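You operate a simulated robot arm through the tools that you are given. There is no shell and no other tool. Be economical: measure what you need, move in short steps, check, and stop when the job is done.

The job below is to be done with a simulated robot arm. You get a single attempt, and the scene is never put back.

## Task
Put things in order on the hooks end of the workbench. At the end: the purple flask from the hooks end of the workbench stands where the white label (marked "OATS") stood; the yellow month tag from the hooks end of the workbench stands on top of the black heat diffuser; the white egg from the hooks end of the workbench stands where the yellow month tag stood; the white label from the hooks end of the workbench stands where the white egg stood; whatever was shut is shut again. Leave all else as you found it, and nothing knocked over.

It is judged by the outcome, as a careful person would: the job done as asked, and still so three seconds after it is handed in. It fails if anything else is knocked over, pushed out of place, dropped, spilled or broken.

## Robot
A 7-joint arm with a two-finger parallel gripper, fixed in place. Base frame: the origin is at the foot of the arm, x ahead of it, y to its left, z up; the work surface is at about z = 0.799. Lengths are in m, angles in rad, forces in N, time in s.
With the tool pointing down near the work surface it reaches from about 0.24 to 0.68 m from the base axis. Its first joint turns from -1.152 to 1.152 rad. Payload 2.4 kg.
The TCP is the grasp point between the finger pads, 0.03 m short of the fingertips. In the tool frame z runs along the fingers and y along their closing line. The gripper opens to 0.094 m. The fingers are 0.028 m wide and 0.01 m thick; the gripper's body (0.05 by 0.096 m) begins 0.055 m behind the TCP.
Orientation is told as [roll, pitch, yaw] about the base's x, y, z axes, in that order, counted from this pose: with the fingers straight down and closing along the base's y, the tool's x points along the base's -x, its y along +y and its z along -z.

## Interface
- The arm moves only by the tool nudge_tool. Its argument "deltas" is a list of rows, each an object (a shift or turn left out is 0, a gripper value left out holds the last) with "delta_pos": the shift along the tool's x, y, z in units of 20 mm (1.0 is 20 mm), a list of three; "dr": the turn, a rotation vector about the tool's x, y, z in units of 8 degrees (1.0 is 8 degrees), a list of three. In form: [{"delta_pos": [x, y, z], "dr": [ax, ay, az]}, ...]. A call has 1 to 8 rows; each row shifts and turns the commanded pose from where the row before left it, along the tool's axes as they then stand. "hand" is the closure in counts, from 0 (fully open) to 255 (shut), set as the call begins (left out, the last holds). A call with a number of a shift or a turn outside -1 to 1 is refused whole. Each row takes 0.2 s and may step no farther than 0.05 m and 0.15 rad from the row before; otherwise, or with a gripper value out of range, the whole call is refused. Where a pose cannot be reached the arm comes as near as it can. A force on the tool above 40 N (or 10 N above the force at the start of the call, whichever is more), or a blocked arm, ends the call early, and 0.2 s more pass. The fingers move at their own pace (about 0.153 m/s each) and stop on an object; they squeeze with about 39 N. The grip force told is the motor's: it shows also when the fingers shut on nothing. Time passes only in rows, and 0.2 s behind the last, so rows that do not move let the fingers close. The reply holds the time, the measured pose of the TCP, the force on the tool along the base axes, the opening and the grip force, in the units named above and with some noise, and new pictures: "views" is both (left out), scene, wrist or none.
- Cameras (640 x 400 px; columns grow to the right, rows downward): "scene" is fixed at [0.0386, 0.474, 1.4474]; the picture's right is [-0.74, -0.67, 0.00], its down [-0.36, 0.39, -0.85] and it looks along [0.57, -0.63, -0.53] (base axes); focal length 321 px, centre (320, 200). "wrist" rides on the gripper at [0.076, 0.014, -0.103] in the tool frame; the picture's right is [-0.18, 0.98, 0.00], its down [-0.75, -0.14, -0.64] and it looks along [-0.63, -0.12, 0.77] (tool axes); focal length 243 px, centre (320, 200). There is no depth. A picture from a camera that has moved, and an enlarged one, comes with that camera's place and axes in the base frame and with its lens.
- close_up(camera, box): a new picture of the part [left, top, right, bottom] of that camera's present view, enlarged. The clock stands still meanwhile.
- job_done(): hands the job in; it is judged then, once.

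Go step by step. Nothing tells you positions but the pictures and the camera data: compare them with the known pose of the tool, close in by small moves and look again before you grip or let go. The budget is 120 turns and 200 pictures, counting those below and the enlarged ones. Unless the task says otherwise, let go and move clear before handing in, and close with one line.

The tools are called after "Emit:" as a command line: name --argument value ..., lists and objects as JSON in quotes. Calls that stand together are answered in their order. nudge_tool: Moves the arm, as the interface text tells. Its arguments: {"type":"object","properties":{"deltas":{"type":"array","items":{"type":"object","properties":{"delta_pos":{"type":"array","items":{"type":"number"}},"dr":{"type":"array","items":{"type":"number"}}}}},"hand":{"type":"number"},"views":{"type":"string","enum":["both","scene","wrist","none"]}},"required":["deltas"]} The other tools are called the same way: close_up (camera, box) takes an enlarged picture of a part of a camera's view; job_done () hands the job in.

At the start:

```text
clock: 0.0
tcp_pos: [0.2927, -0.3037, 1.1255]
orientation: [0.0, 0.0, 0.0]
ft_force: [-0.4, -0.4, 0.3]
opening: 0.0941
grasp_force: 0.0
```

scene: 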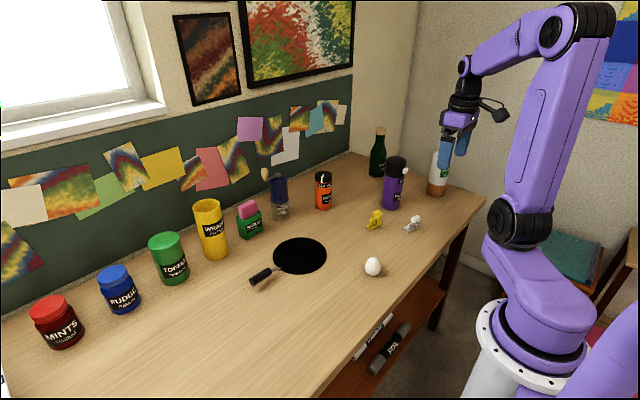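
wrist: 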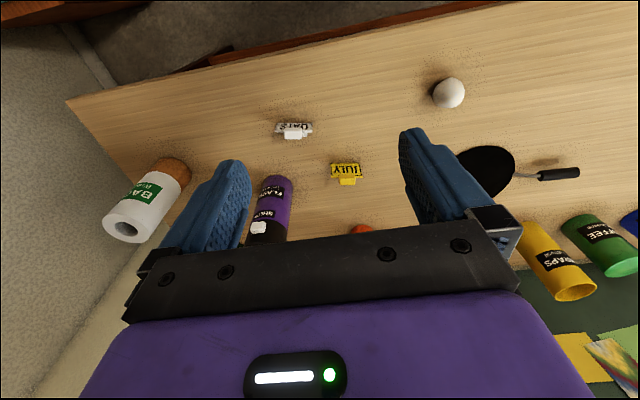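

I see the yellow tag, white label, egg, purple flask and black diffuser on the bench. First I take enlarged views to measure.

Emit:
close_up --camera "scene" --box '[340, 140, 460, 215]'

Emit:
close_up --camera "scene" --box '[230, 200, 450, 337]'

Emit:
close_up --camera "wrist" --box '[230, 60, 530, 250]'

```text
5.33 times, centred on (400, 178) of scene
camera zoom: at [0.0386, 0.474, 1.4474], right [-0.74, -0.67, 0.0], down [-0.36, 0.39, -0.85], along [0.57, -0.63, -0.53], focal length 1714 px, centre (-107, 320)
```

zoom: 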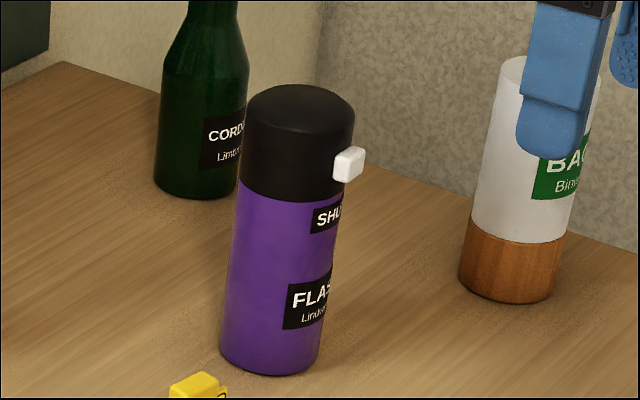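

```text
2.91 times, centred on (340, 268) of scene
camera zoom: at [0.0386, 0.474, 1.4474], right [-0.74, -0.67, 0.0], down [-0.36, 0.39, -0.85], along [0.57, -0.63, -0.53], focal length 935 px, centre (262, 1)
```

zoom: 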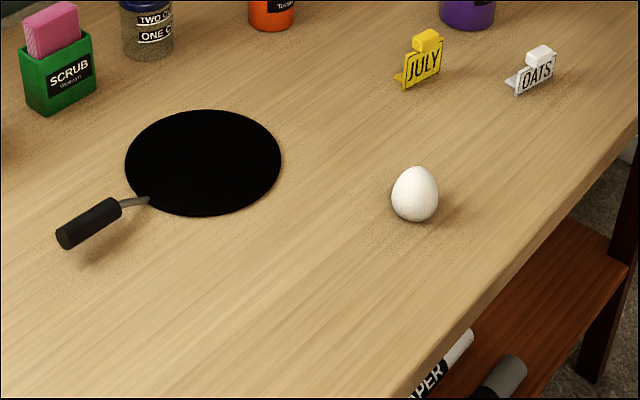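

```text
2.11 times, centred on (380, 155) of wrist
camera zoom: at [0.2166, -0.2904, 1.2293], right [0.18, 0.98, 0.0], down [0.75, -0.14, 0.64], along [0.63, -0.12, -0.77], focal length 511 px, centre (194, 295)
```

zoom: 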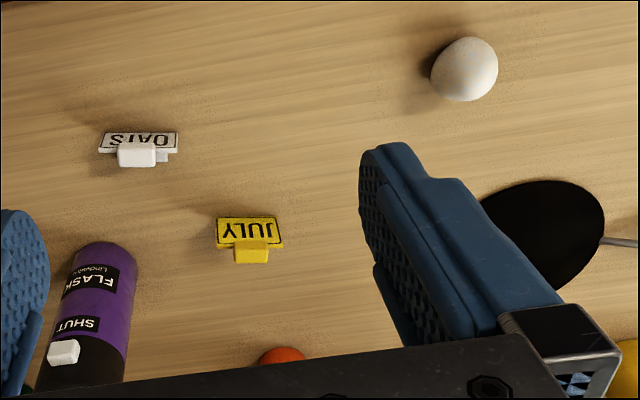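

The tags sit about 10° off square: July at about (0.485, -0.289), Oats at (0.381, -0.371), the egg at (0.37, -0.11), the flask at (0.513, -0.436) and the diffuser centre at (0.564, -0.02). I'll do July first and move above it.

Emit:
nudge_tool --deltas '[{"delta_pos": [-1, 0.1, 0.6]}, {"delta_pos": [-1, 0.1, 0.6]}, {"delta_pos": [-1, 0.1, 0.6]}, {"delta_pos": [-1, 0.1, 0.6]}, {"delta_pos": [-1, 0.1, 0.6]}, {"delta_pos": [-1, 0.1, 0.6]}, {"delta_pos": [-1, 0.1, 0.6]}, {"delta_pos": [-1, 0.03, 0.6]}]' --views "none"

Emit:
nudge_tool --deltas '[{"delta_pos": [-1, 0, 0.5], "dr": [0, 0, 0]}, {"delta_pos": [-0.7, 0, 0.5], "dr": [0, 0, 1]}, {"dr": [0, 0, 1]}, {"dr": [0, 0, 1]}, {"dr": [0, 0, 1]}, {"dr": [0, 0, 1]}, {"dr": [0, 0, 1]}, {"dr": [0, 0, 1]}]' --views "none"

Emit:
nudge_tool --deltas '[{"dr": [0, 0, 1]}, {"dr": [0, 0, 1]}, {"dr": [0, 0, 1]}, {"dr": [0, 0, 1]}, {"dr": [0, 0, 1]}, {"dr": [0, 0, 0.56]}, {}]'

```text
clock: 1.8
tcp_pos: [0.4538, -0.2897, 1.0286]
orientation: [0.0, -0.001, 0.002]
ft_force: [-0.4, -0.9, -0.4]
opening: 0.0941
grasp_force: 0.2
```

```text
clock: 3.6
tcp_pos: [0.4874, -0.2903, 1.0085]
orientation: [-0.001, 0.0, -0.98]
ft_force: [-1.4, -0.2, 0.2]
opening: 0.0941
grasp_force: 0.1
```

```text
clock: 5.2
tcp_pos: [0.4872, -0.2907, 1.0087]
orientation: [-0.001, 0.0, -1.754]
ft_force: [-0.8, 0.4, -0.3]
opening: 0.0943
grasp_force: 0.1
camera wrist: at [0.515, -0.2177, 1.1135], right [0.93, -0.36, 0.0], down [-0.28, -0.72, 0.64], along [-0.23, -0.6, -0.77], focal length 243 px, centre (320, 200)
```

scene: 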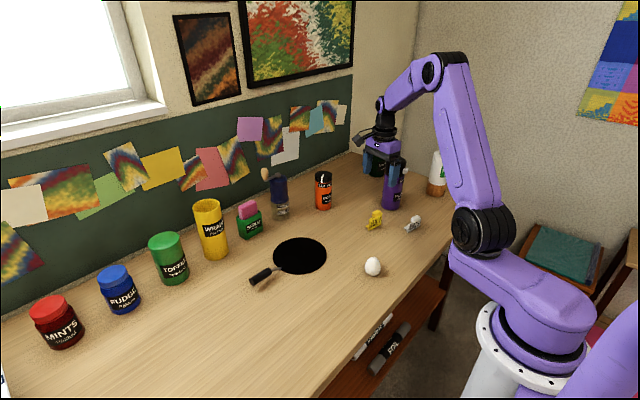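
wrist: 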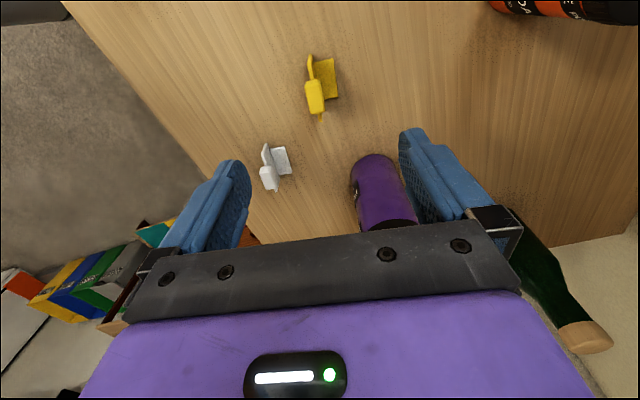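

The arm is above July with the fingers closing across its thickness. A zoom should refine the tab position.

Emit:
close_up --camera "wrist" --box '[240, 30, 400, 210]'

```text
2.22 times, centred on (320, 120) of wrist
camera zoom: at [0.515, -0.2177, 1.1135], right [0.93, -0.36, 0.0], down [-0.28, -0.72, 0.64], along [-0.23, -0.6, -0.77], focal length 539 px, centre (320, 378)
```

zoom: 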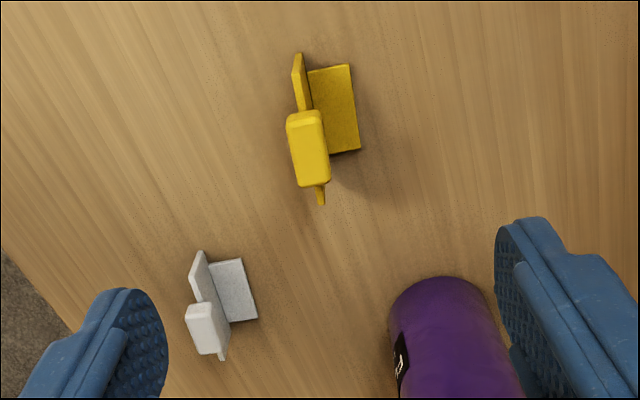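

The tab is centred near (0.482, -0.290) with its top at z≈0.853. I descend partway.

Emit:
nudge_tool --deltas '[{"delta_pos": [0, -0.25, 1]}, {"delta_pos": [0, 0, 1]}, {"delta_pos": [0, 0, 1]}, {"delta_pos": [0, 0, 1]}, {"delta_pos": [0, 0, 1]}, {}]'

```text
clock: 6.6
tcp_pos: [0.4798, -0.2892, 0.9097]
orientation: [-0.001, 0.0, -1.753]
ft_force: [-0.6, 0.3, -0.1]
opening: 0.094
grasp_force: 0.0
camera wrist: at [0.5086, -0.2169, 1.0133], right [0.93, -0.36, 0.0], down [-0.28, -0.72, 0.64], along [-0.23, -0.6, -0.77], focal length 243 px, centre (320, 200)
```

scene: 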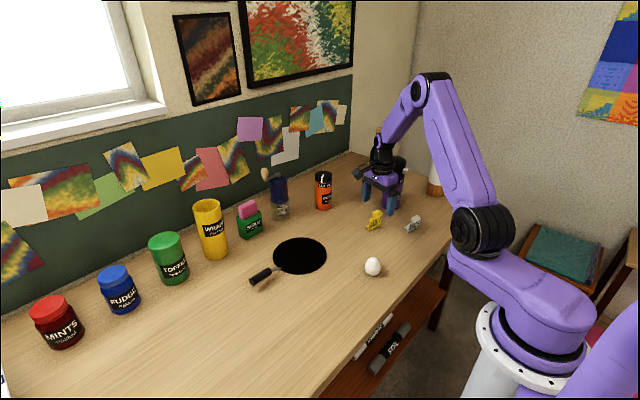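
wrist: 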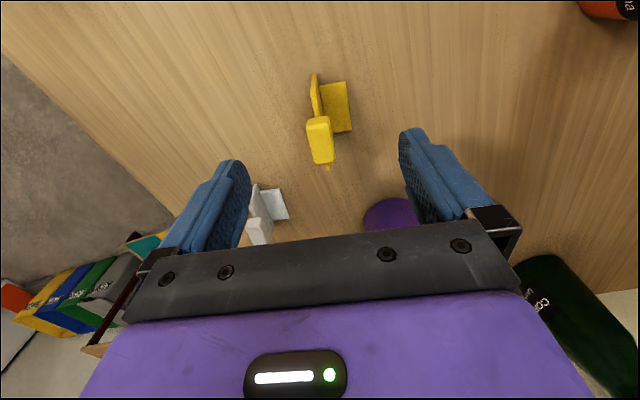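

Aligned. I descend the rest and grip the tab.

Emit:
nudge_tool --deltas '[{"delta_pos": [-0.04, 0.04, 1]}, {"delta_pos": [0, 0, 1]}, {"delta_pos": [0, 0, 1]}, {"delta_pos": [0, 0, 0.15]}, {}]'

```text
clock: 7.8
tcp_pos: [0.4816, -0.2889, 0.8472]
orientation: [0.0, 0.002, -1.751]
ft_force: [-0.2, 0.3, 0.2]
opening: 0.094
grasp_force: 0.0
camera wrist: at [0.5091, -0.217, 0.9508], right [0.93, -0.36, 0.0], down [-0.28, -0.72, 0.64], along [-0.23, -0.6, -0.77], focal length 243 px, centre (320, 200)
```

scene: 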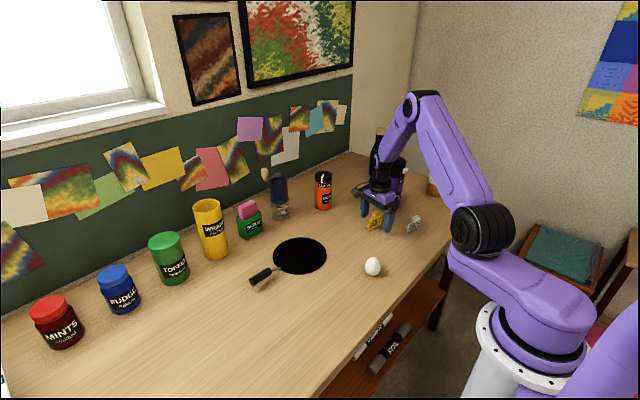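
wrist: 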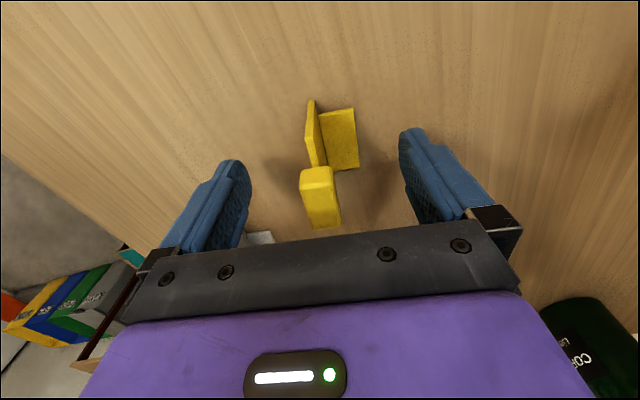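

Emit:
nudge_tool --deltas '[{}, {}, {}]' --hand 255

```text
clock: 8.6
tcp_pos: [0.481, -0.2896, 0.8465]
orientation: [-0.001, -0.001, -1.751]
ft_force: [-0.8, -0.6, 0.5]
opening: 0.019
grasp_force: 38.5
camera wrist: at [0.509, -0.217, 0.9509], right [0.93, -0.36, 0.0], down [-0.28, -0.72, 0.64], along [-0.23, -0.6, -0.77], focal length 243 px, centre (320, 200)
```

scene: 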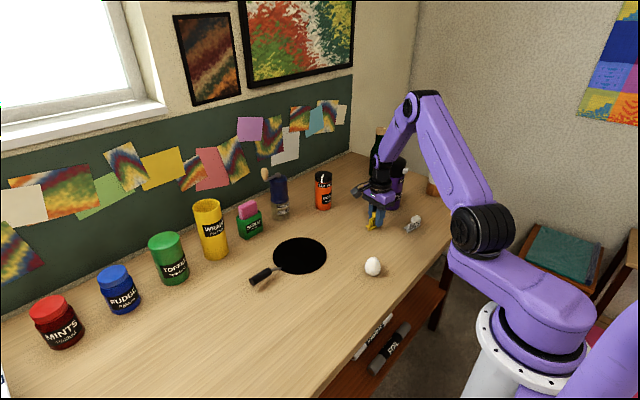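
wrist: 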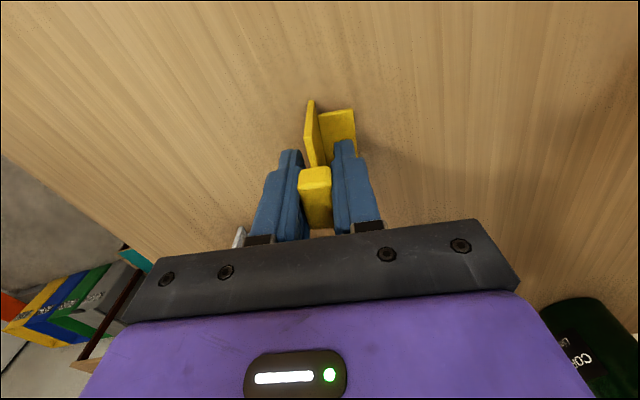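

July is gripped. I lift it and carry it above the diffuser.

Emit:
nudge_tool --deltas '[{"delta_pos": [0, 0, -0.5]}, {"delta_pos": [0, 0, -1]}, {"delta_pos": [0, 0, -1]}, {"delta_pos": [0, 0, -1]}, {"delta_pos": [0.5, 0, -0.5]}, {"delta_pos": [1, 0, 0]}, {"delta_pos": [1, 0.1, 0]}, {"delta_pos": [1, 0.1, 0]}]' --views "none"

Emit:
nudge_tool --deltas '[{"delta_pos": [1, 0.1, 0]}, {"delta_pos": [1, 0.1, 0]}, {"delta_pos": [1, 0.1, 0]}, {"delta_pos": [1, 0.1, 0]}, {"delta_pos": [1, 0.1, 0]}, {"delta_pos": [1, 0.1, 0]}, {"delta_pos": [1, 0.1, 0]}, {"delta_pos": [1, 0.1, 0]}]' --views "none"

Emit:
nudge_tool --deltas '[{"delta_pos": [1, 0.04, 0]}, {"delta_pos": [1, 0, 0]}, {"delta_pos": [0.37, 0, 0]}, {}]'

```text
clock: 10.4
tcp_pos: [0.5011, -0.2207, 0.9268]
orientation: [-0.002, 0.001, -1.752]
ft_force: [-0.6, -0.3, -0.7]
opening: 0.0189
grasp_force: 39.1
```

```text
clock: 12.2
tcp_pos: [0.5428, -0.068, 0.9245]
orientation: [0.0, -0.001, -1.752]
ft_force: [-0.2, 0.3, 0.1]
opening: 0.0191
grasp_force: 39.1
```

```text
clock: 13.2
tcp_pos: [0.5533, -0.0201, 0.9262]
orientation: [0.0, -0.001, -1.753]
ft_force: [0.6, -0.1, -0.7]
opening: 0.0193
grasp_force: 38.9
camera wrist: at [0.5809, 0.052, 1.0301], right [0.93, -0.36, 0.0], down [-0.28, -0.72, 0.64], along [-0.23, -0.6, -0.77], focal length 243 px, centre (320, 200)
```

scene: 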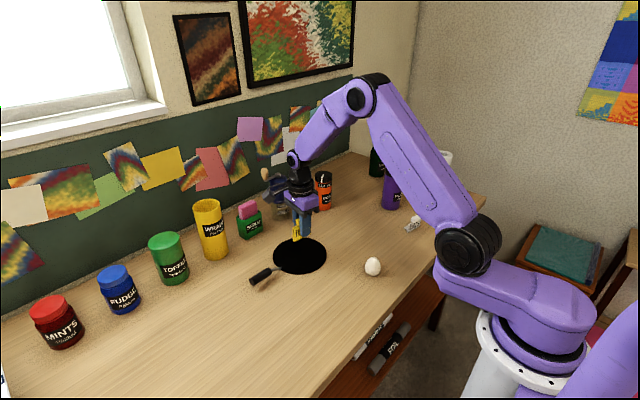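
wrist: 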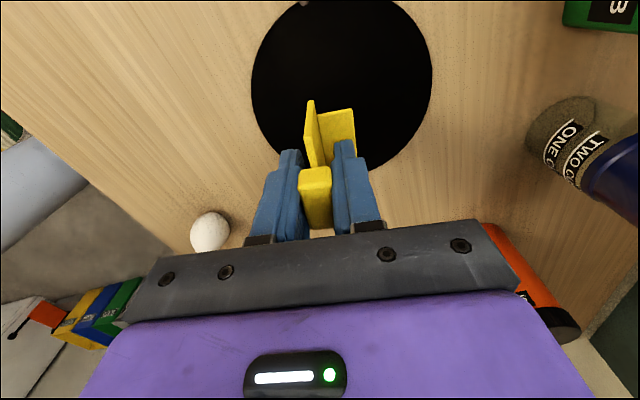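

The tag is over the disc. I shift 5 mm outward, then descend and look.

Emit:
nudge_tool --deltas '[{"delta_pos": [0.04, 0.25, 0.6]}, {"delta_pos": [0, 0, 1]}, {"delta_pos": [0, 0, 1]}, {"delta_pos": [0, 0, 0.5]}, {}]'

Emit:
close_up --camera "scene" --box '[240, 180, 360, 280]'

```text
clock: 14.4
tcp_pos: [0.5578, -0.0206, 0.8644]
orientation: [0.001, 0.001, -1.754]
ft_force: [-0.8, -1.0, -1.6]
opening: 0.0188
grasp_force: 38.7
camera wrist: at [0.5862, 0.0522, 0.9676], right [0.93, -0.36, 0.0], down [-0.28, -0.72, 0.64], along [-0.23, -0.6, -0.77], focal length 243 px, centre (320, 200)
```

scene: 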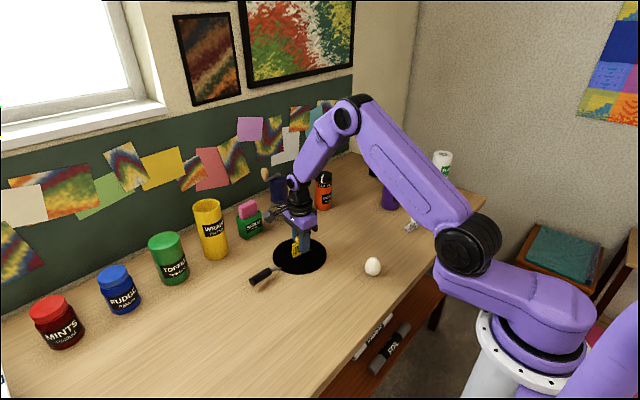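
wrist: 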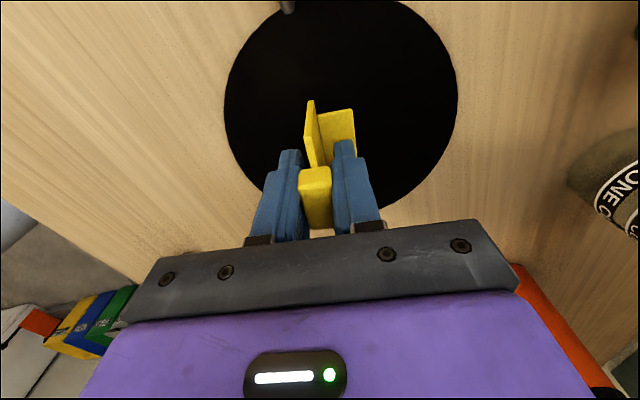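

```text
4.00 times, centred on (300, 230) of scene
camera zoom: at [0.0386, 0.474, 1.4474], right [-0.74, -0.67, 0.0], down [-0.36, 0.39, -0.85], along [0.57, -0.63, -0.53], focal length 1285 px, centre (400, 80)
```

zoom: 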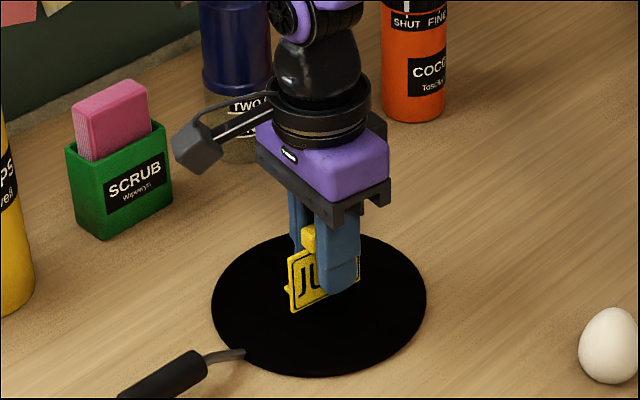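

Nicely central over the disc. I lower it in small steps until a contact force shows.

Emit:
nudge_tool --deltas '[{"delta_pos": [0, 0, 0.25]}, {"delta_pos": [0, 0, 0.12]}, {}]' --views "none"

Emit:
nudge_tool --deltas '[{"delta_pos": [0, 0, 0.1]}, {}]' --views "none"

```text
clock: 15.2
tcp_pos: [0.5586, -0.0205, 0.8566]
orientation: [0.001, 0.001, -1.751]
ft_force: [0.6, 0.1, 0.2]
opening: 0.0188
grasp_force: 38.8
```

```text
clock: 15.8
tcp_pos: [0.5591, -0.02, 0.8541]
orientation: [0.0, 0.0, -1.753]
ft_force: [-0.4, 0.3, 0.0]
opening: 0.0188
grasp_force: 39.2
```

Emit:
nudge_tool --deltas '[{"delta_pos": [0, 0, 0.08]}, {}]' --views "none"

Emit:
nudge_tool --deltas '[{"delta_pos": [0, 0, 0.06]}, {}]' --views "none"

Emit:
close_up --camera "scene" --box '[260, 210, 340, 270]'

```text
clock: 16.4
tcp_pos: [0.558, -0.0207, 0.8545]
orientation: [0.001, -0.001, -1.752]
ft_force: [-2.0, 1.9, 7.1]
opening: 0.0189
grasp_force: 39.0
```

```text
clock: 17.0
tcp_pos: [0.5582, -0.021, 0.853]
orientation: [0.004, 0.0, -1.753]
ft_force: [-3.6, -0.3, 22.7]
opening: 0.019
grasp_force: 39.6
```

```text
6.67 times, centred on (300, 240) of scene
camera zoom: at [0.0381, 0.474, 1.4474], right [-0.74, -0.67, 0.0], down [-0.35, 0.39, -0.85], along [0.57, -0.63, -0.53], focal length 2142 px, centre (453, -67)
```

zoom: 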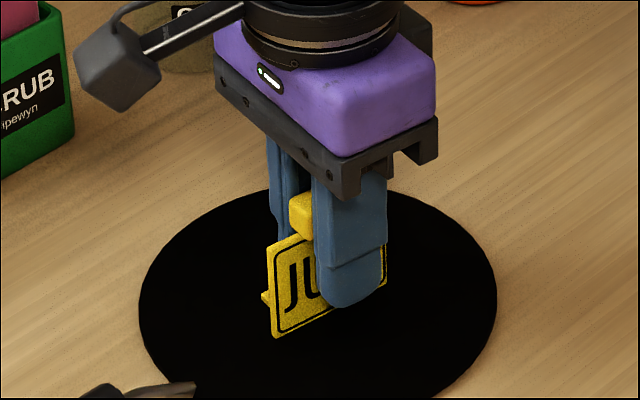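

Contact is made at 22 N. I ease up about 1 mm, release partway, then open fully and rise.

Emit:
nudge_tool --deltas '[{"delta_pos": [0, 0, -0.06]}, {}]' --views "none"

Emit:
nudge_tool --deltas '[{}, {}, {}]' --hand 100 --views "none"

Emit:
nudge_tool --deltas '[{"delta_pos": [0, 0, -0.5]}, {"delta_pos": [0, 0, -1]}, {"delta_pos": [0, 0, -1]}, {"delta_pos": [0, 0, -1]}, {}]'

```text
clock: 17.6
tcp_pos: [0.5598, -0.0202, 0.8529]
orientation: [0.002, 0.0, -1.752]
ft_force: [0.6, -0.6, 11.7]
opening: 0.019
grasp_force: 38.8
```

```text
clock: 18.4
tcp_pos: [0.5583, -0.0204, 0.8535]
orientation: [-0.001, -0.002, -1.754]
ft_force: [-0.1, 0.4, 1.3]
opening: 0.0575
grasp_force: 0.0
```

```text
clock: 19.6
tcp_pos: [0.5582, -0.0225, 0.9223]
orientation: [0.0, -0.002, -1.752]
ft_force: [0.5, -0.4, -1.2]
opening: 0.0572
grasp_force: 0.0
camera wrist: at [0.5858, 0.051, 1.0262], right [0.93, -0.36, 0.0], down [-0.27, -0.72, 0.64], along [-0.23, -0.6, -0.77], focal length 243 px, centre (320, 200)
```

scene: 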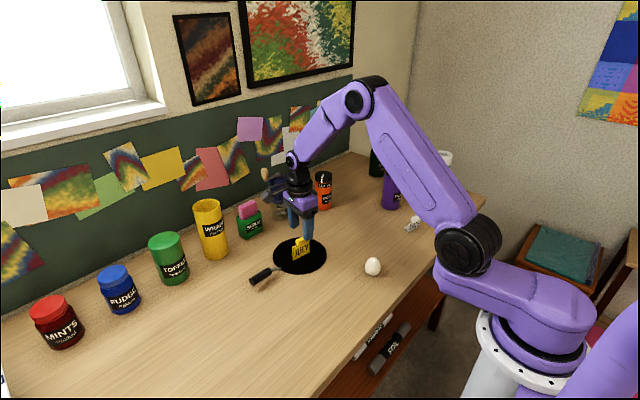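
wrist: 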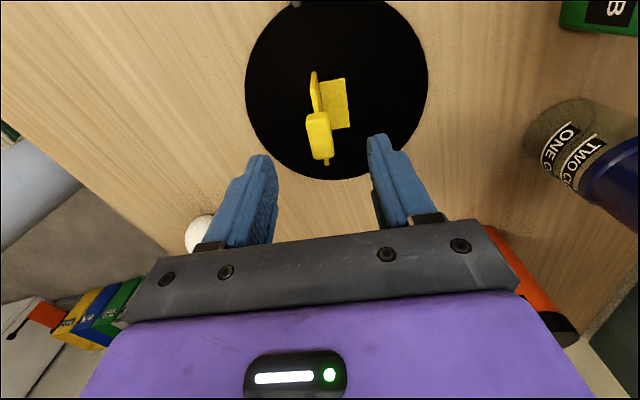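

July stands steadily on the disc. Next comes the egg, so I move above it with the hand fully open.

Emit:
nudge_tool --deltas '[{"delta_pos": [-0.67, -0.94, 0]}, {"delta_pos": [-0.67, -0.94, 0]}, {"delta_pos": [-0.67, -0.94, 0]}, {"delta_pos": [-0.67, -0.94, 0]}, {"delta_pos": [-0.67, -0.94, 0]}, {"delta_pos": [-0.67, -0.94, 0]}, {"delta_pos": [-0.67, -0.94, 0]}, {"delta_pos": [-0.67, -0.94, 0]}]' --hand 0 --views "none"

Emit:
nudge_tool --deltas '[{"delta_pos": [-0.67, -0.94, 0]}, {}, {}]'

```text
clock: 21.4
tcp_pos: [0.3891, -0.1002, 0.9222]
orientation: [-0.001, 0.001, -1.753]
ft_force: [-0.3, 0.3, 0.3]
opening: 0.0941
grasp_force: 0.0
```

```text
clock: 22.2
tcp_pos: [0.3702, -0.1079, 0.9226]
orientation: [0.0, 0.001, -1.751]
ft_force: [-0.2, -1.0, -0.5]
opening: 0.0939
grasp_force: 0.1
camera wrist: at [0.3988, -0.0362, 1.0262], right [0.93, -0.36, 0.0], down [-0.28, -0.72, 0.64], along [-0.23, -0.6, -0.77], focal length 243 px, centre (320, 200)
```

scene: 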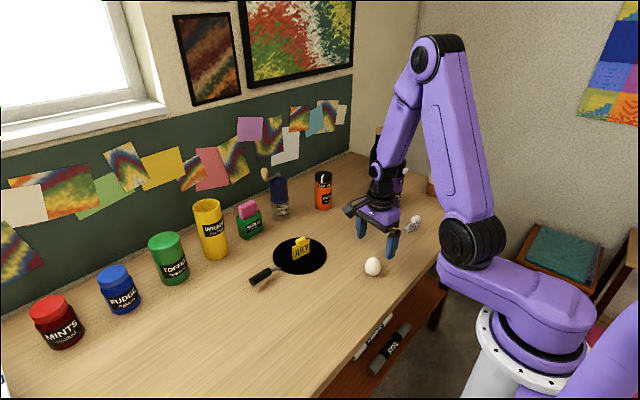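
wrist: 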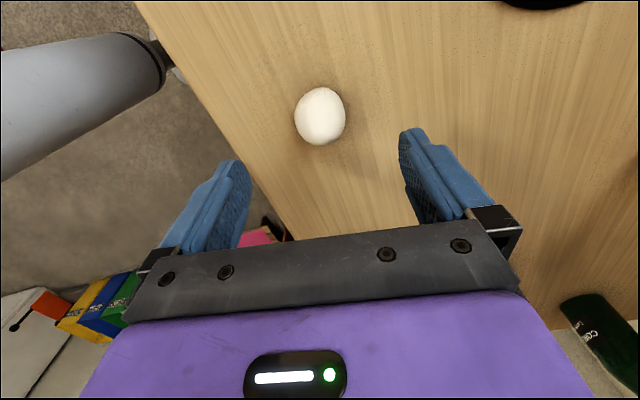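

The egg sits right under the TCP. I descend to just above the bench.

Emit:
nudge_tool --deltas '[{"delta_pos": [0, 0, 1]}, {"delta_pos": [0, 0, 1]}, {"delta_pos": [0, 0, 1]}, {"delta_pos": [0, 0, 1]}, {"delta_pos": [0, 0, 0.4]}, {}]'

```text
clock: 23.6
tcp_pos: [0.3689, -0.1102, 0.835]
orientation: [-0.001, 0.0, -1.752]
ft_force: [0.3, 0.0, 0.3]
opening: 0.0944
grasp_force: 0.1
camera wrist: at [0.3975, -0.0374, 0.9387], right [0.93, -0.36, 0.0], down [-0.28, -0.72, 0.64], along [-0.23, -0.6, -0.77], focal length 243 px, centre (320, 200)
```

scene: 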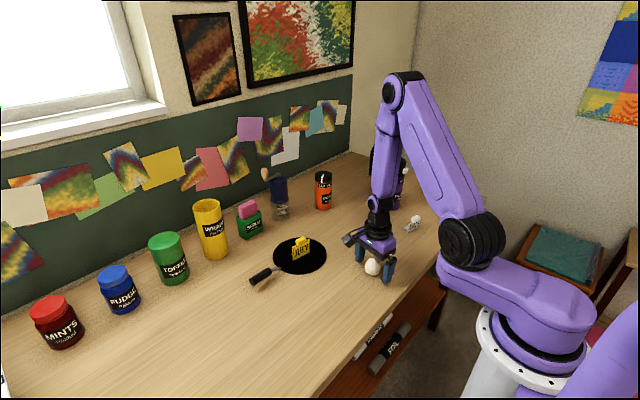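
wrist: 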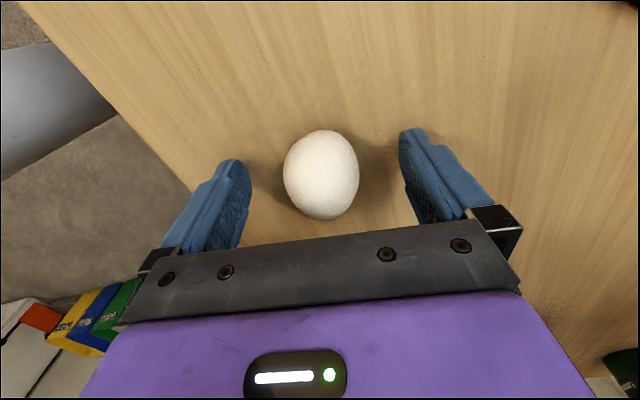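

Centred. I close gently in stages.

Emit:
nudge_tool --deltas '[{}, {}]' --hand 125 --views "none"

Emit:
nudge_tool --deltas '[{}, {}]' --hand 138 --views "wrist"

```text
clock: 24.2
tcp_pos: [0.3688, -0.1092, 0.8359]
orientation: [0.0, 0.0, -1.752]
ft_force: [0.5, -1.2, -0.4]
opening: 0.0479
grasp_force: 0.1
```

```text
clock: 24.8
tcp_pos: [0.3694, -0.1097, 0.8352]
orientation: [0.0, 0.0, -1.754]
ft_force: [0.3, -0.5, 0.4]
opening: 0.0434
grasp_force: 0.2
camera wrist: at [0.3974, -0.0373, 0.9389], right [0.93, -0.36, 0.0], down [-0.28, -0.72, 0.64], along [-0.23, -0.6, -0.77], focal length 243 px, centre (320, 200)
```

wrist: 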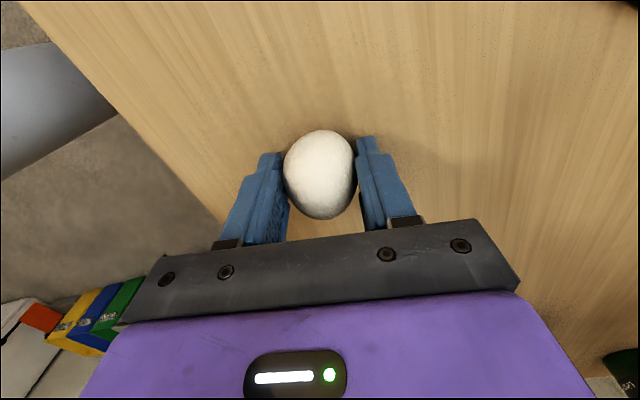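

Emit:
nudge_tool --deltas '[{}, {}]' --hand 145 --views "none"

Emit:
nudge_tool --deltas '[{}, {}]' --hand 152 --views "wrist"

```text
clock: 25.4
tcp_pos: [0.3684, -0.1101, 0.8354]
orientation: [0.0, 0.0, -1.754]
ft_force: [0.6, 0.6, -0.6]
opening: 0.042
grasp_force: 12.4
```

```text
clock: 26.0
tcp_pos: [0.369, -0.1093, 0.8354]
orientation: [-0.002, -0.001, -1.754]
ft_force: [0.8, 0.0, 0.5]
opening: 0.0422
grasp_force: 12.2
camera wrist: at [0.3974, -0.0373, 0.9389], right [0.93, -0.36, 0.0], down [-0.28, -0.72, 0.64], along [-0.23, -0.6, -0.77], focal length 243 px, centre (320, 200)
```

wrist: 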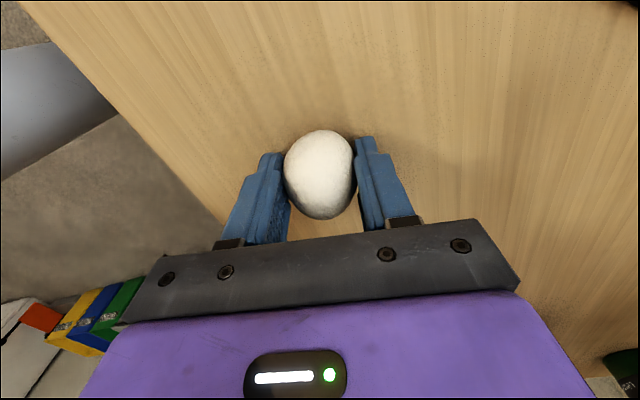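

The egg holds at about 12 N. I lift it slightly and check.

Emit:
nudge_tool --deltas '[{"delta_pos": [0, 0, -0.5]}, {"delta_pos": [0, 0, -0.5]}, {"delta_pos": [0, 0, -0.5]}, {}]'

```text
clock: 27.0
tcp_pos: [0.3698, -0.1093, 0.8668]
orientation: [-0.001, 0.0, -1.752]
ft_force: [-0.4, -0.5, -0.4]
opening: 0.0424
grasp_force: 11.7
camera wrist: at [0.3978, -0.0375, 0.9696], right [0.93, -0.36, 0.0], down [-0.27, -0.72, 0.64], along [-0.23, -0.6, -0.77], focal length 243 px, centre (320, 200)
```

scene: 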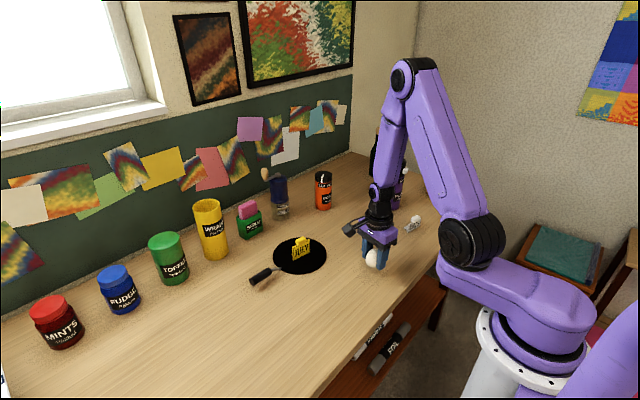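
wrist: 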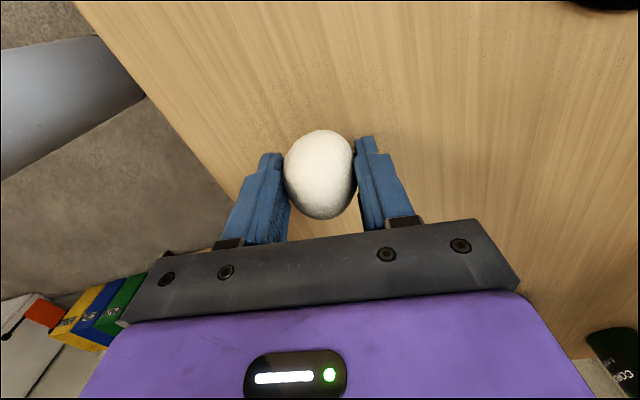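

The egg is held. I carry it to July's old spot.

Emit:
nudge_tool --deltas '[{"delta_pos": [-0.98, 0.925, -0.5]}, {"delta_pos": [-0.98, 0.925, 0]}, {"delta_pos": [-0.98, 0.925, 0]}, {"delta_pos": [-0.98, 0.925, 0]}, {"delta_pos": [-0.98, 0.925, 0]}, {"delta_pos": [-0.98, 0.925, 0]}, {"delta_pos": [-0.98, 0.925, 0]}, {"delta_pos": [-0.98, 0.925, 0]}]' --views "none"

Emit:
nudge_tool --deltas '[{}, {"delta_pos": [0, 0, 0.5]}, {"delta_pos": [0, 0, 0.7]}, {"delta_pos": [0, 0, 0.5]}, {}]'

```text
clock: 28.8
tcp_pos: [0.4883, -0.2902, 0.8755]
orientation: [0.0, -0.001, -1.752]
ft_force: [-0.4, -0.4, -1.1]
opening: 0.0423
grasp_force: 12.2
```

```text
clock: 30.0
tcp_pos: [0.4869, -0.2887, 0.8408]
orientation: [0.001, -0.001, -1.751]
ft_force: [-0.7, -0.6, 0.1]
opening: 0.0423
grasp_force: 11.7
camera wrist: at [0.5158, -0.217, 0.9449], right [0.93, -0.36, 0.0], down [-0.28, -0.72, 0.64], along [-0.23, -0.6, -0.77], focal length 243 px, centre (320, 200)
```

scene: 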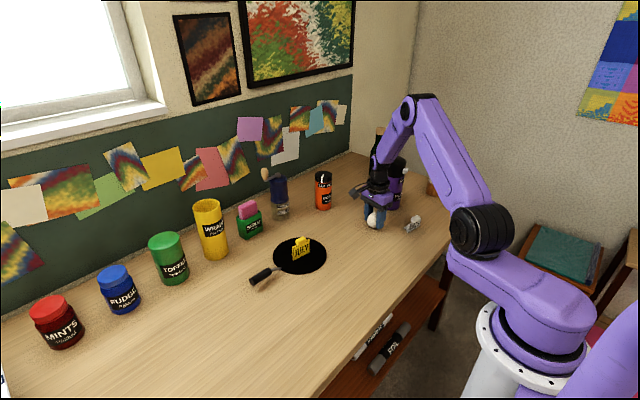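
wrist: 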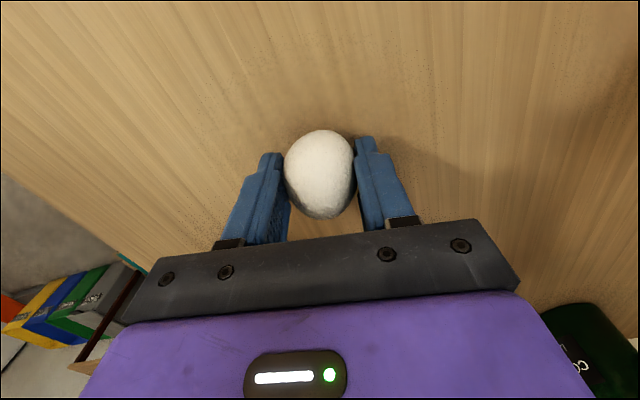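

Emit:
nudge_tool --deltas '[{"delta_pos": [0, 0, 0.2]}, {}]' --views "none"

Emit:
nudge_tool --deltas '[{"delta_pos": [0, 0, 0.07]}, {}]' --views "none"

```text
clock: 30.6
tcp_pos: [0.4862, -0.2909, 0.8382]
orientation: [0.0, 0.002, -1.752]
ft_force: [0.5, 0.8, -0.6]
opening: 0.0426
grasp_force: 12.2
```

```text
clock: 31.2
tcp_pos: [0.4875, -0.2895, 0.8349]
orientation: [0.0, 0.0, -1.752]
ft_force: [0.0, -0.5, -1.5]
opening: 0.0422
grasp_force: 11.8
```

Emit:
nudge_tool --deltas '[{"delta_pos": [0, 0, 0.04]}, {}]' --views "none"

```text
clock: 31.8
tcp_pos: [0.4864, -0.2892, 0.8353]
orientation: [0.001, 0.001, -1.753]
ft_force: [-0.5, 0.6, 1.4]
opening: 0.0422
grasp_force: 12.0
```

Slight contact now, so I open the fingers gradually.

Emit:
nudge_tool --deltas '[{}, {}]' --hand 130 --views "none"

Emit:
nudge_tool --deltas '[{}, {}, {}]' --hand 50

```text
clock: 32.4
tcp_pos: [0.4861, -0.2894, 0.8342]
orientation: [0.0, -0.001, -1.752]
ft_force: [-0.2, 0.2, 0.5]
opening: 0.0462
grasp_force: 0.0
```

```text
clock: 33.2
tcp_pos: [0.4873, -0.2897, 0.8347]
orientation: [0.002, 0.001, -1.752]
ft_force: [1.3, -0.6, 0.9]
opening: 0.0756
grasp_force: 0.1
camera wrist: at [0.5148, -0.2171, 0.9389], right [0.93, -0.36, 0.0], down [-0.28, -0.72, 0.64], along [-0.23, -0.6, -0.77], focal length 243 px, centre (320, 200)
```

scene: 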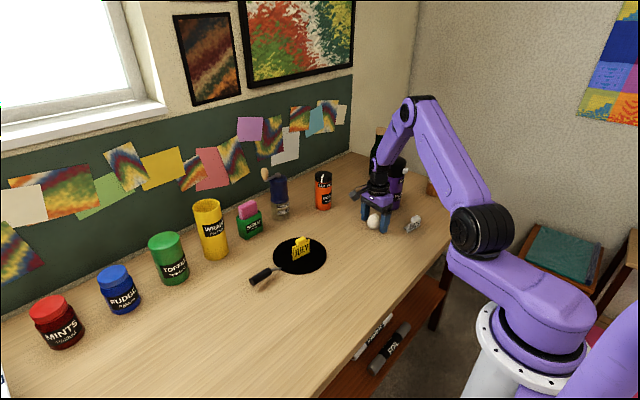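
wrist: 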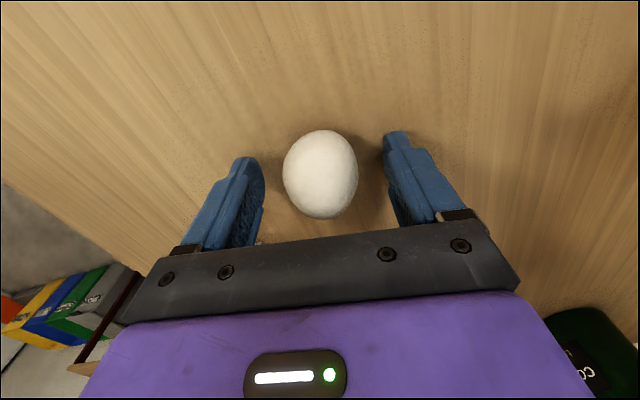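

The egg stands. I rise and move above the Oats label.

Emit:
nudge_tool --deltas '[{"delta_pos": [0, 0, -0.5]}, {"delta_pos": [0, 0, -1]}, {"delta_pos": [0, 0, -1]}, {"delta_pos": [0, 0, -1]}, {"delta_pos": [0, 0, -1]}, {"delta_pos": [-0.96, -0.87, 0]}, {"delta_pos": [-0.96, -0.87, 0]}, {"delta_pos": [-0.96, -0.87, 0]}]' --views "none"

Emit:
nudge_tool --deltas '[{"delta_pos": [-0.96, -0.87, 0]}, {"delta_pos": [-0.96, -0.87, 0]}, {}, {}]' --hand 0

Emit:
close_up --camera "wrist" --box '[240, 60, 400, 240]'

```text
clock: 35.0
tcp_pos: [0.4236, -0.3369, 0.9249]
orientation: [0.0, 0.002, -1.751]
ft_force: [-0.6, -0.1, -0.3]
opening: 0.0756
grasp_force: 0.0
```

```text
clock: 36.0
tcp_pos: [0.3839, -0.3694, 0.9268]
orientation: [0.0, 0.0, -1.753]
ft_force: [-0.2, -0.8, 0.4]
opening: 0.0939
grasp_force: 0.1
camera wrist: at [0.4119, -0.2973, 1.0308], right [0.93, -0.36, 0.0], down [-0.28, -0.72, 0.64], along [-0.23, -0.6, -0.77], focal length 243 px, centre (320, 200)
```

scene: 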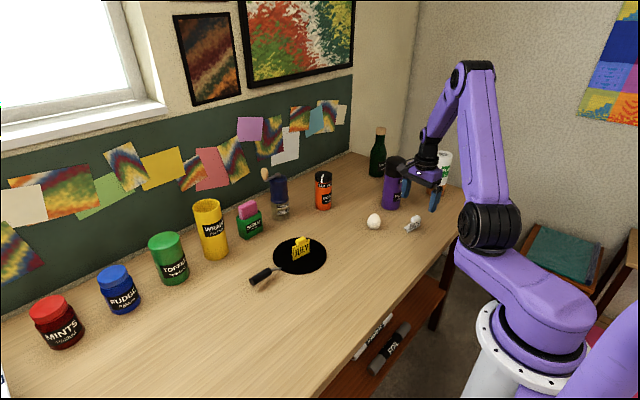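
wrist: 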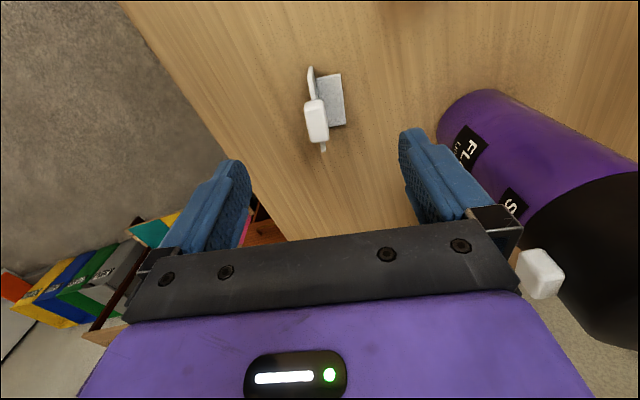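

```text
2.22 times, centred on (320, 150) of wrist
camera zoom: at [0.4119, -0.2973, 1.0308], right [0.93, -0.36, 0.0], down [-0.28, -0.72, 0.64], along [-0.23, -0.6, -0.77], focal length 539 px, centre (320, 311)
```

zoom: 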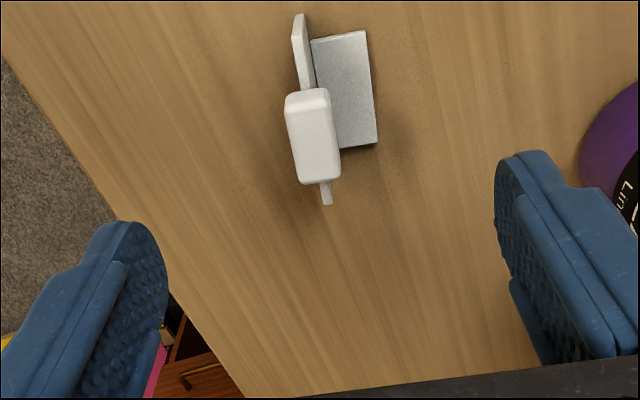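

Emit:
nudge_tool --deltas '[{"delta_pos": [0.2, 0, 1]}, {"delta_pos": [0, 0, 1]}, {"delta_pos": [0, 0, 1]}, {"delta_pos": [0, 0, 0.5]}, {}]'

```text
clock: 37.2
tcp_pos: [0.3852, -0.3665, 0.8545]
orientation: [0.001, 0.0, -1.753]
ft_force: [-0.4, 1.3, -0.4]
opening: 0.0941
grasp_force: 0.0
camera wrist: at [0.4127, -0.293, 0.9588], right [0.93, -0.36, 0.0], down [-0.28, -0.72, 0.64], along [-0.23, -0.6, -0.77], focal length 243 px, centre (320, 200)
```

scene: 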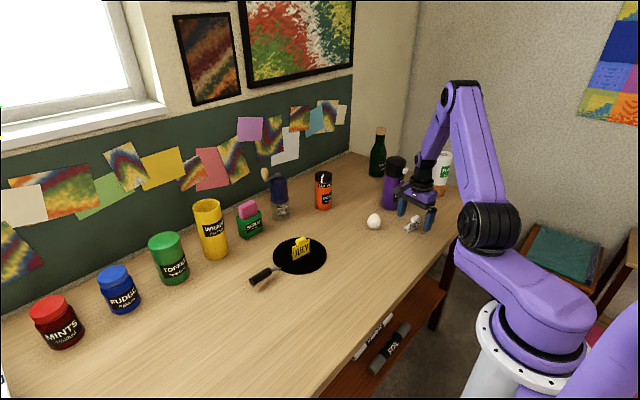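
wrist: 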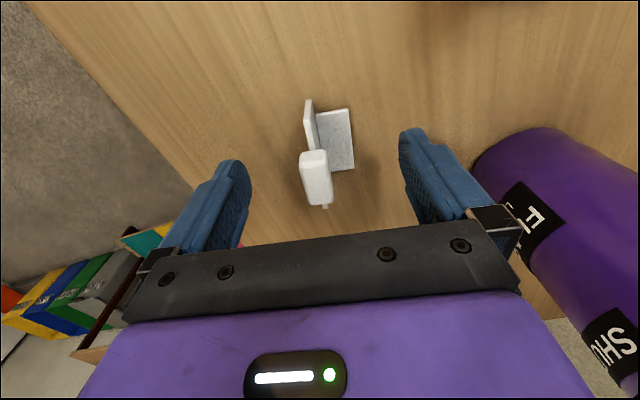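

Emit:
nudge_tool --deltas '[{"delta_pos": [0.2, -0.07, 0.2]}, {"delta_pos": [0, 0, 0.2]}, {}]' --views "wrist"

Emit:
nudge_tool --deltas '[{}, {}, {}]' --hand 255

```text
clock: 38.0
tcp_pos: [0.3843, -0.3609, 0.8462]
orientation: [0.001, -0.002, -1.753]
ft_force: [0.1, -0.3, -0.1]
opening: 0.0941
grasp_force: 0.1
camera wrist: at [0.4123, -0.2887, 0.9511], right [0.93, -0.36, 0.0], down [-0.28, -0.72, 0.64], along [-0.23, -0.6, -0.77], focal length 243 px, centre (320, 200)
```

wrist: 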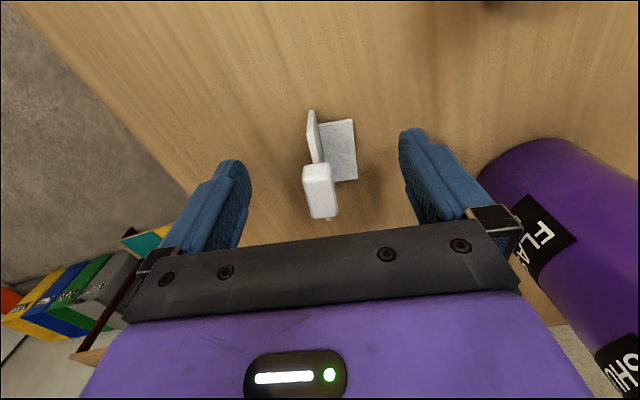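

```text
clock: 38.8
tcp_pos: [0.3849, -0.3603, 0.8468]
orientation: [-0.002, 0.001, -1.752]
ft_force: [0.4, -0.1, -0.9]
opening: 0.0185
grasp_force: 38.9
camera wrist: at [0.4122, -0.2887, 0.9511], right [0.93, -0.36, 0.0], down [-0.28, -0.72, 0.64], along [-0.23, -0.6, -0.77], focal length 243 px, centre (320, 200)
```

scene: 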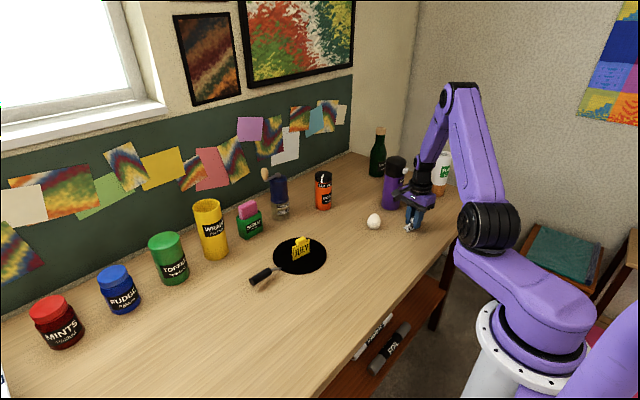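
wrist: 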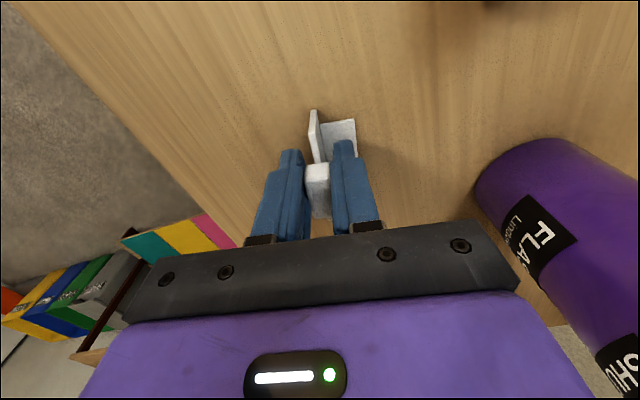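

The label is gripped, slightly off-centre on its tab, which I allow for. I lift it and carry it to the egg's old spot.

Emit:
nudge_tool --deltas '[{"delta_pos": [0, 0, -0.5]}, {"delta_pos": [0, 0, -1]}, {"delta_pos": [0, 0, -1]}, {"delta_pos": [0.97, -0.255, -0.5]}, {"delta_pos": [0.97, -0.255, 0]}, {"delta_pos": [0.97, -0.255, 0]}, {"delta_pos": [0.97, -0.255, 0]}, {"delta_pos": [0.97, -0.255, 0]}]' --views "none"

Emit:
nudge_tool --deltas '[{"delta_pos": [0.97, -0.255, 0]}, {"delta_pos": [0.97, -0.255, 0]}, {"delta_pos": [0.97, -0.255, 0]}, {"delta_pos": [0.97, -0.255, 0]}, {"delta_pos": [0.97, -0.255, 0]}, {"delta_pos": [0.97, -0.255, 0]}, {"delta_pos": [0.97, -0.255, 0]}, {"delta_pos": [0.97, -0.255, 0]}]' --views "none"

Emit:
nudge_tool --deltas '[{}, {"delta_pos": [0, 0, 1]}, {"delta_pos": [0, 0, 1]}, {}]'

```text
clock: 40.6
tcp_pos: [0.3767, -0.2592, 0.9069]
orientation: [0.0, 0.0, -1.754]
ft_force: [-0.7, -0.5, -0.6]
opening: 0.0182
grasp_force: 38.8
```

```text
clock: 42.4
tcp_pos: [0.3647, -0.1002, 0.9079]
orientation: [0.001, 0.0, -1.754]
ft_force: [0.8, 0.3, -1.1]
opening: 0.0181
grasp_force: 39.0
```

```text
clock: 43.4
tcp_pos: [0.3636, -0.1011, 0.8682]
orientation: [-0.001, -0.002, -1.754]
ft_force: [0.3, -0.1, -1.0]
opening: 0.0181
grasp_force: 38.9
camera wrist: at [0.3917, -0.0285, 0.9724], right [0.93, -0.36, 0.0], down [-0.28, -0.72, 0.64], along [-0.23, -0.6, -0.77], focal length 243 px, centre (320, 200)
```

scene: 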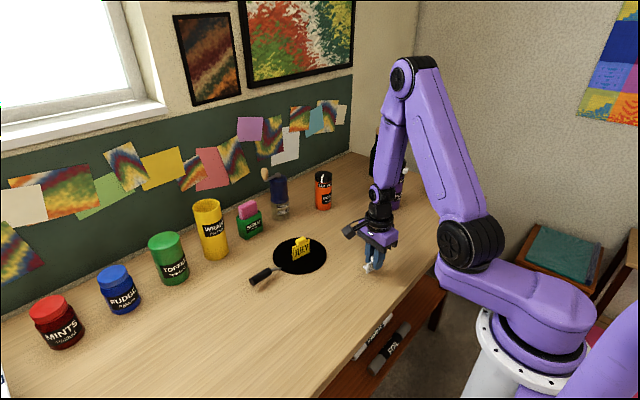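
wrist: 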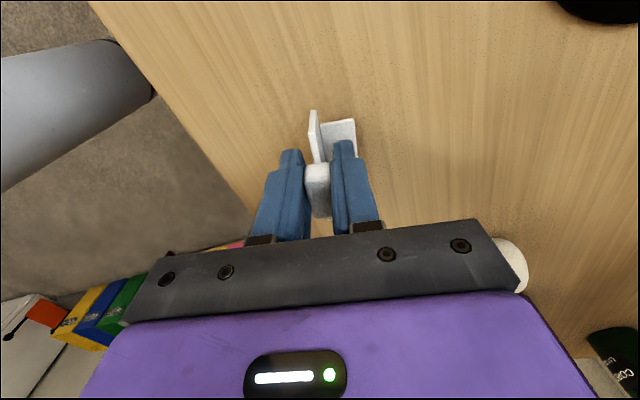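

Emit:
nudge_tool --deltas '[{"delta_pos": [0.03, 0.1, 0.5]}, {"delta_pos": [0, 0, 0.45]}, {}]' --views "none"

Emit:
nudge_tool --deltas '[{"delta_pos": [0, 0, 0.07]}, {}]' --views "none"

Emit:
nudge_tool --deltas '[{"delta_pos": [0, 0, 0.05]}, {}]' --views "none"

```text
clock: 44.2
tcp_pos: [0.3665, -0.101, 0.8488]
orientation: [0.0, 0.001, -1.754]
ft_force: [-0.2, 0.0, -0.1]
opening: 0.0184
grasp_force: 38.7
```

```text
clock: 44.8
tcp_pos: [0.3663, -0.1008, 0.8473]
orientation: [0.001, 0.001, -1.752]
ft_force: [-0.1, 0.2, 0.5]
opening: 0.0183
grasp_force: 38.8
```

```text
clock: 45.4
tcp_pos: [0.3678, -0.1002, 0.8472]
orientation: [0.002, -0.001, -1.755]
ft_force: [-4.5, 0.3, 30.3]
opening: 0.0179
grasp_force: 39.2
```

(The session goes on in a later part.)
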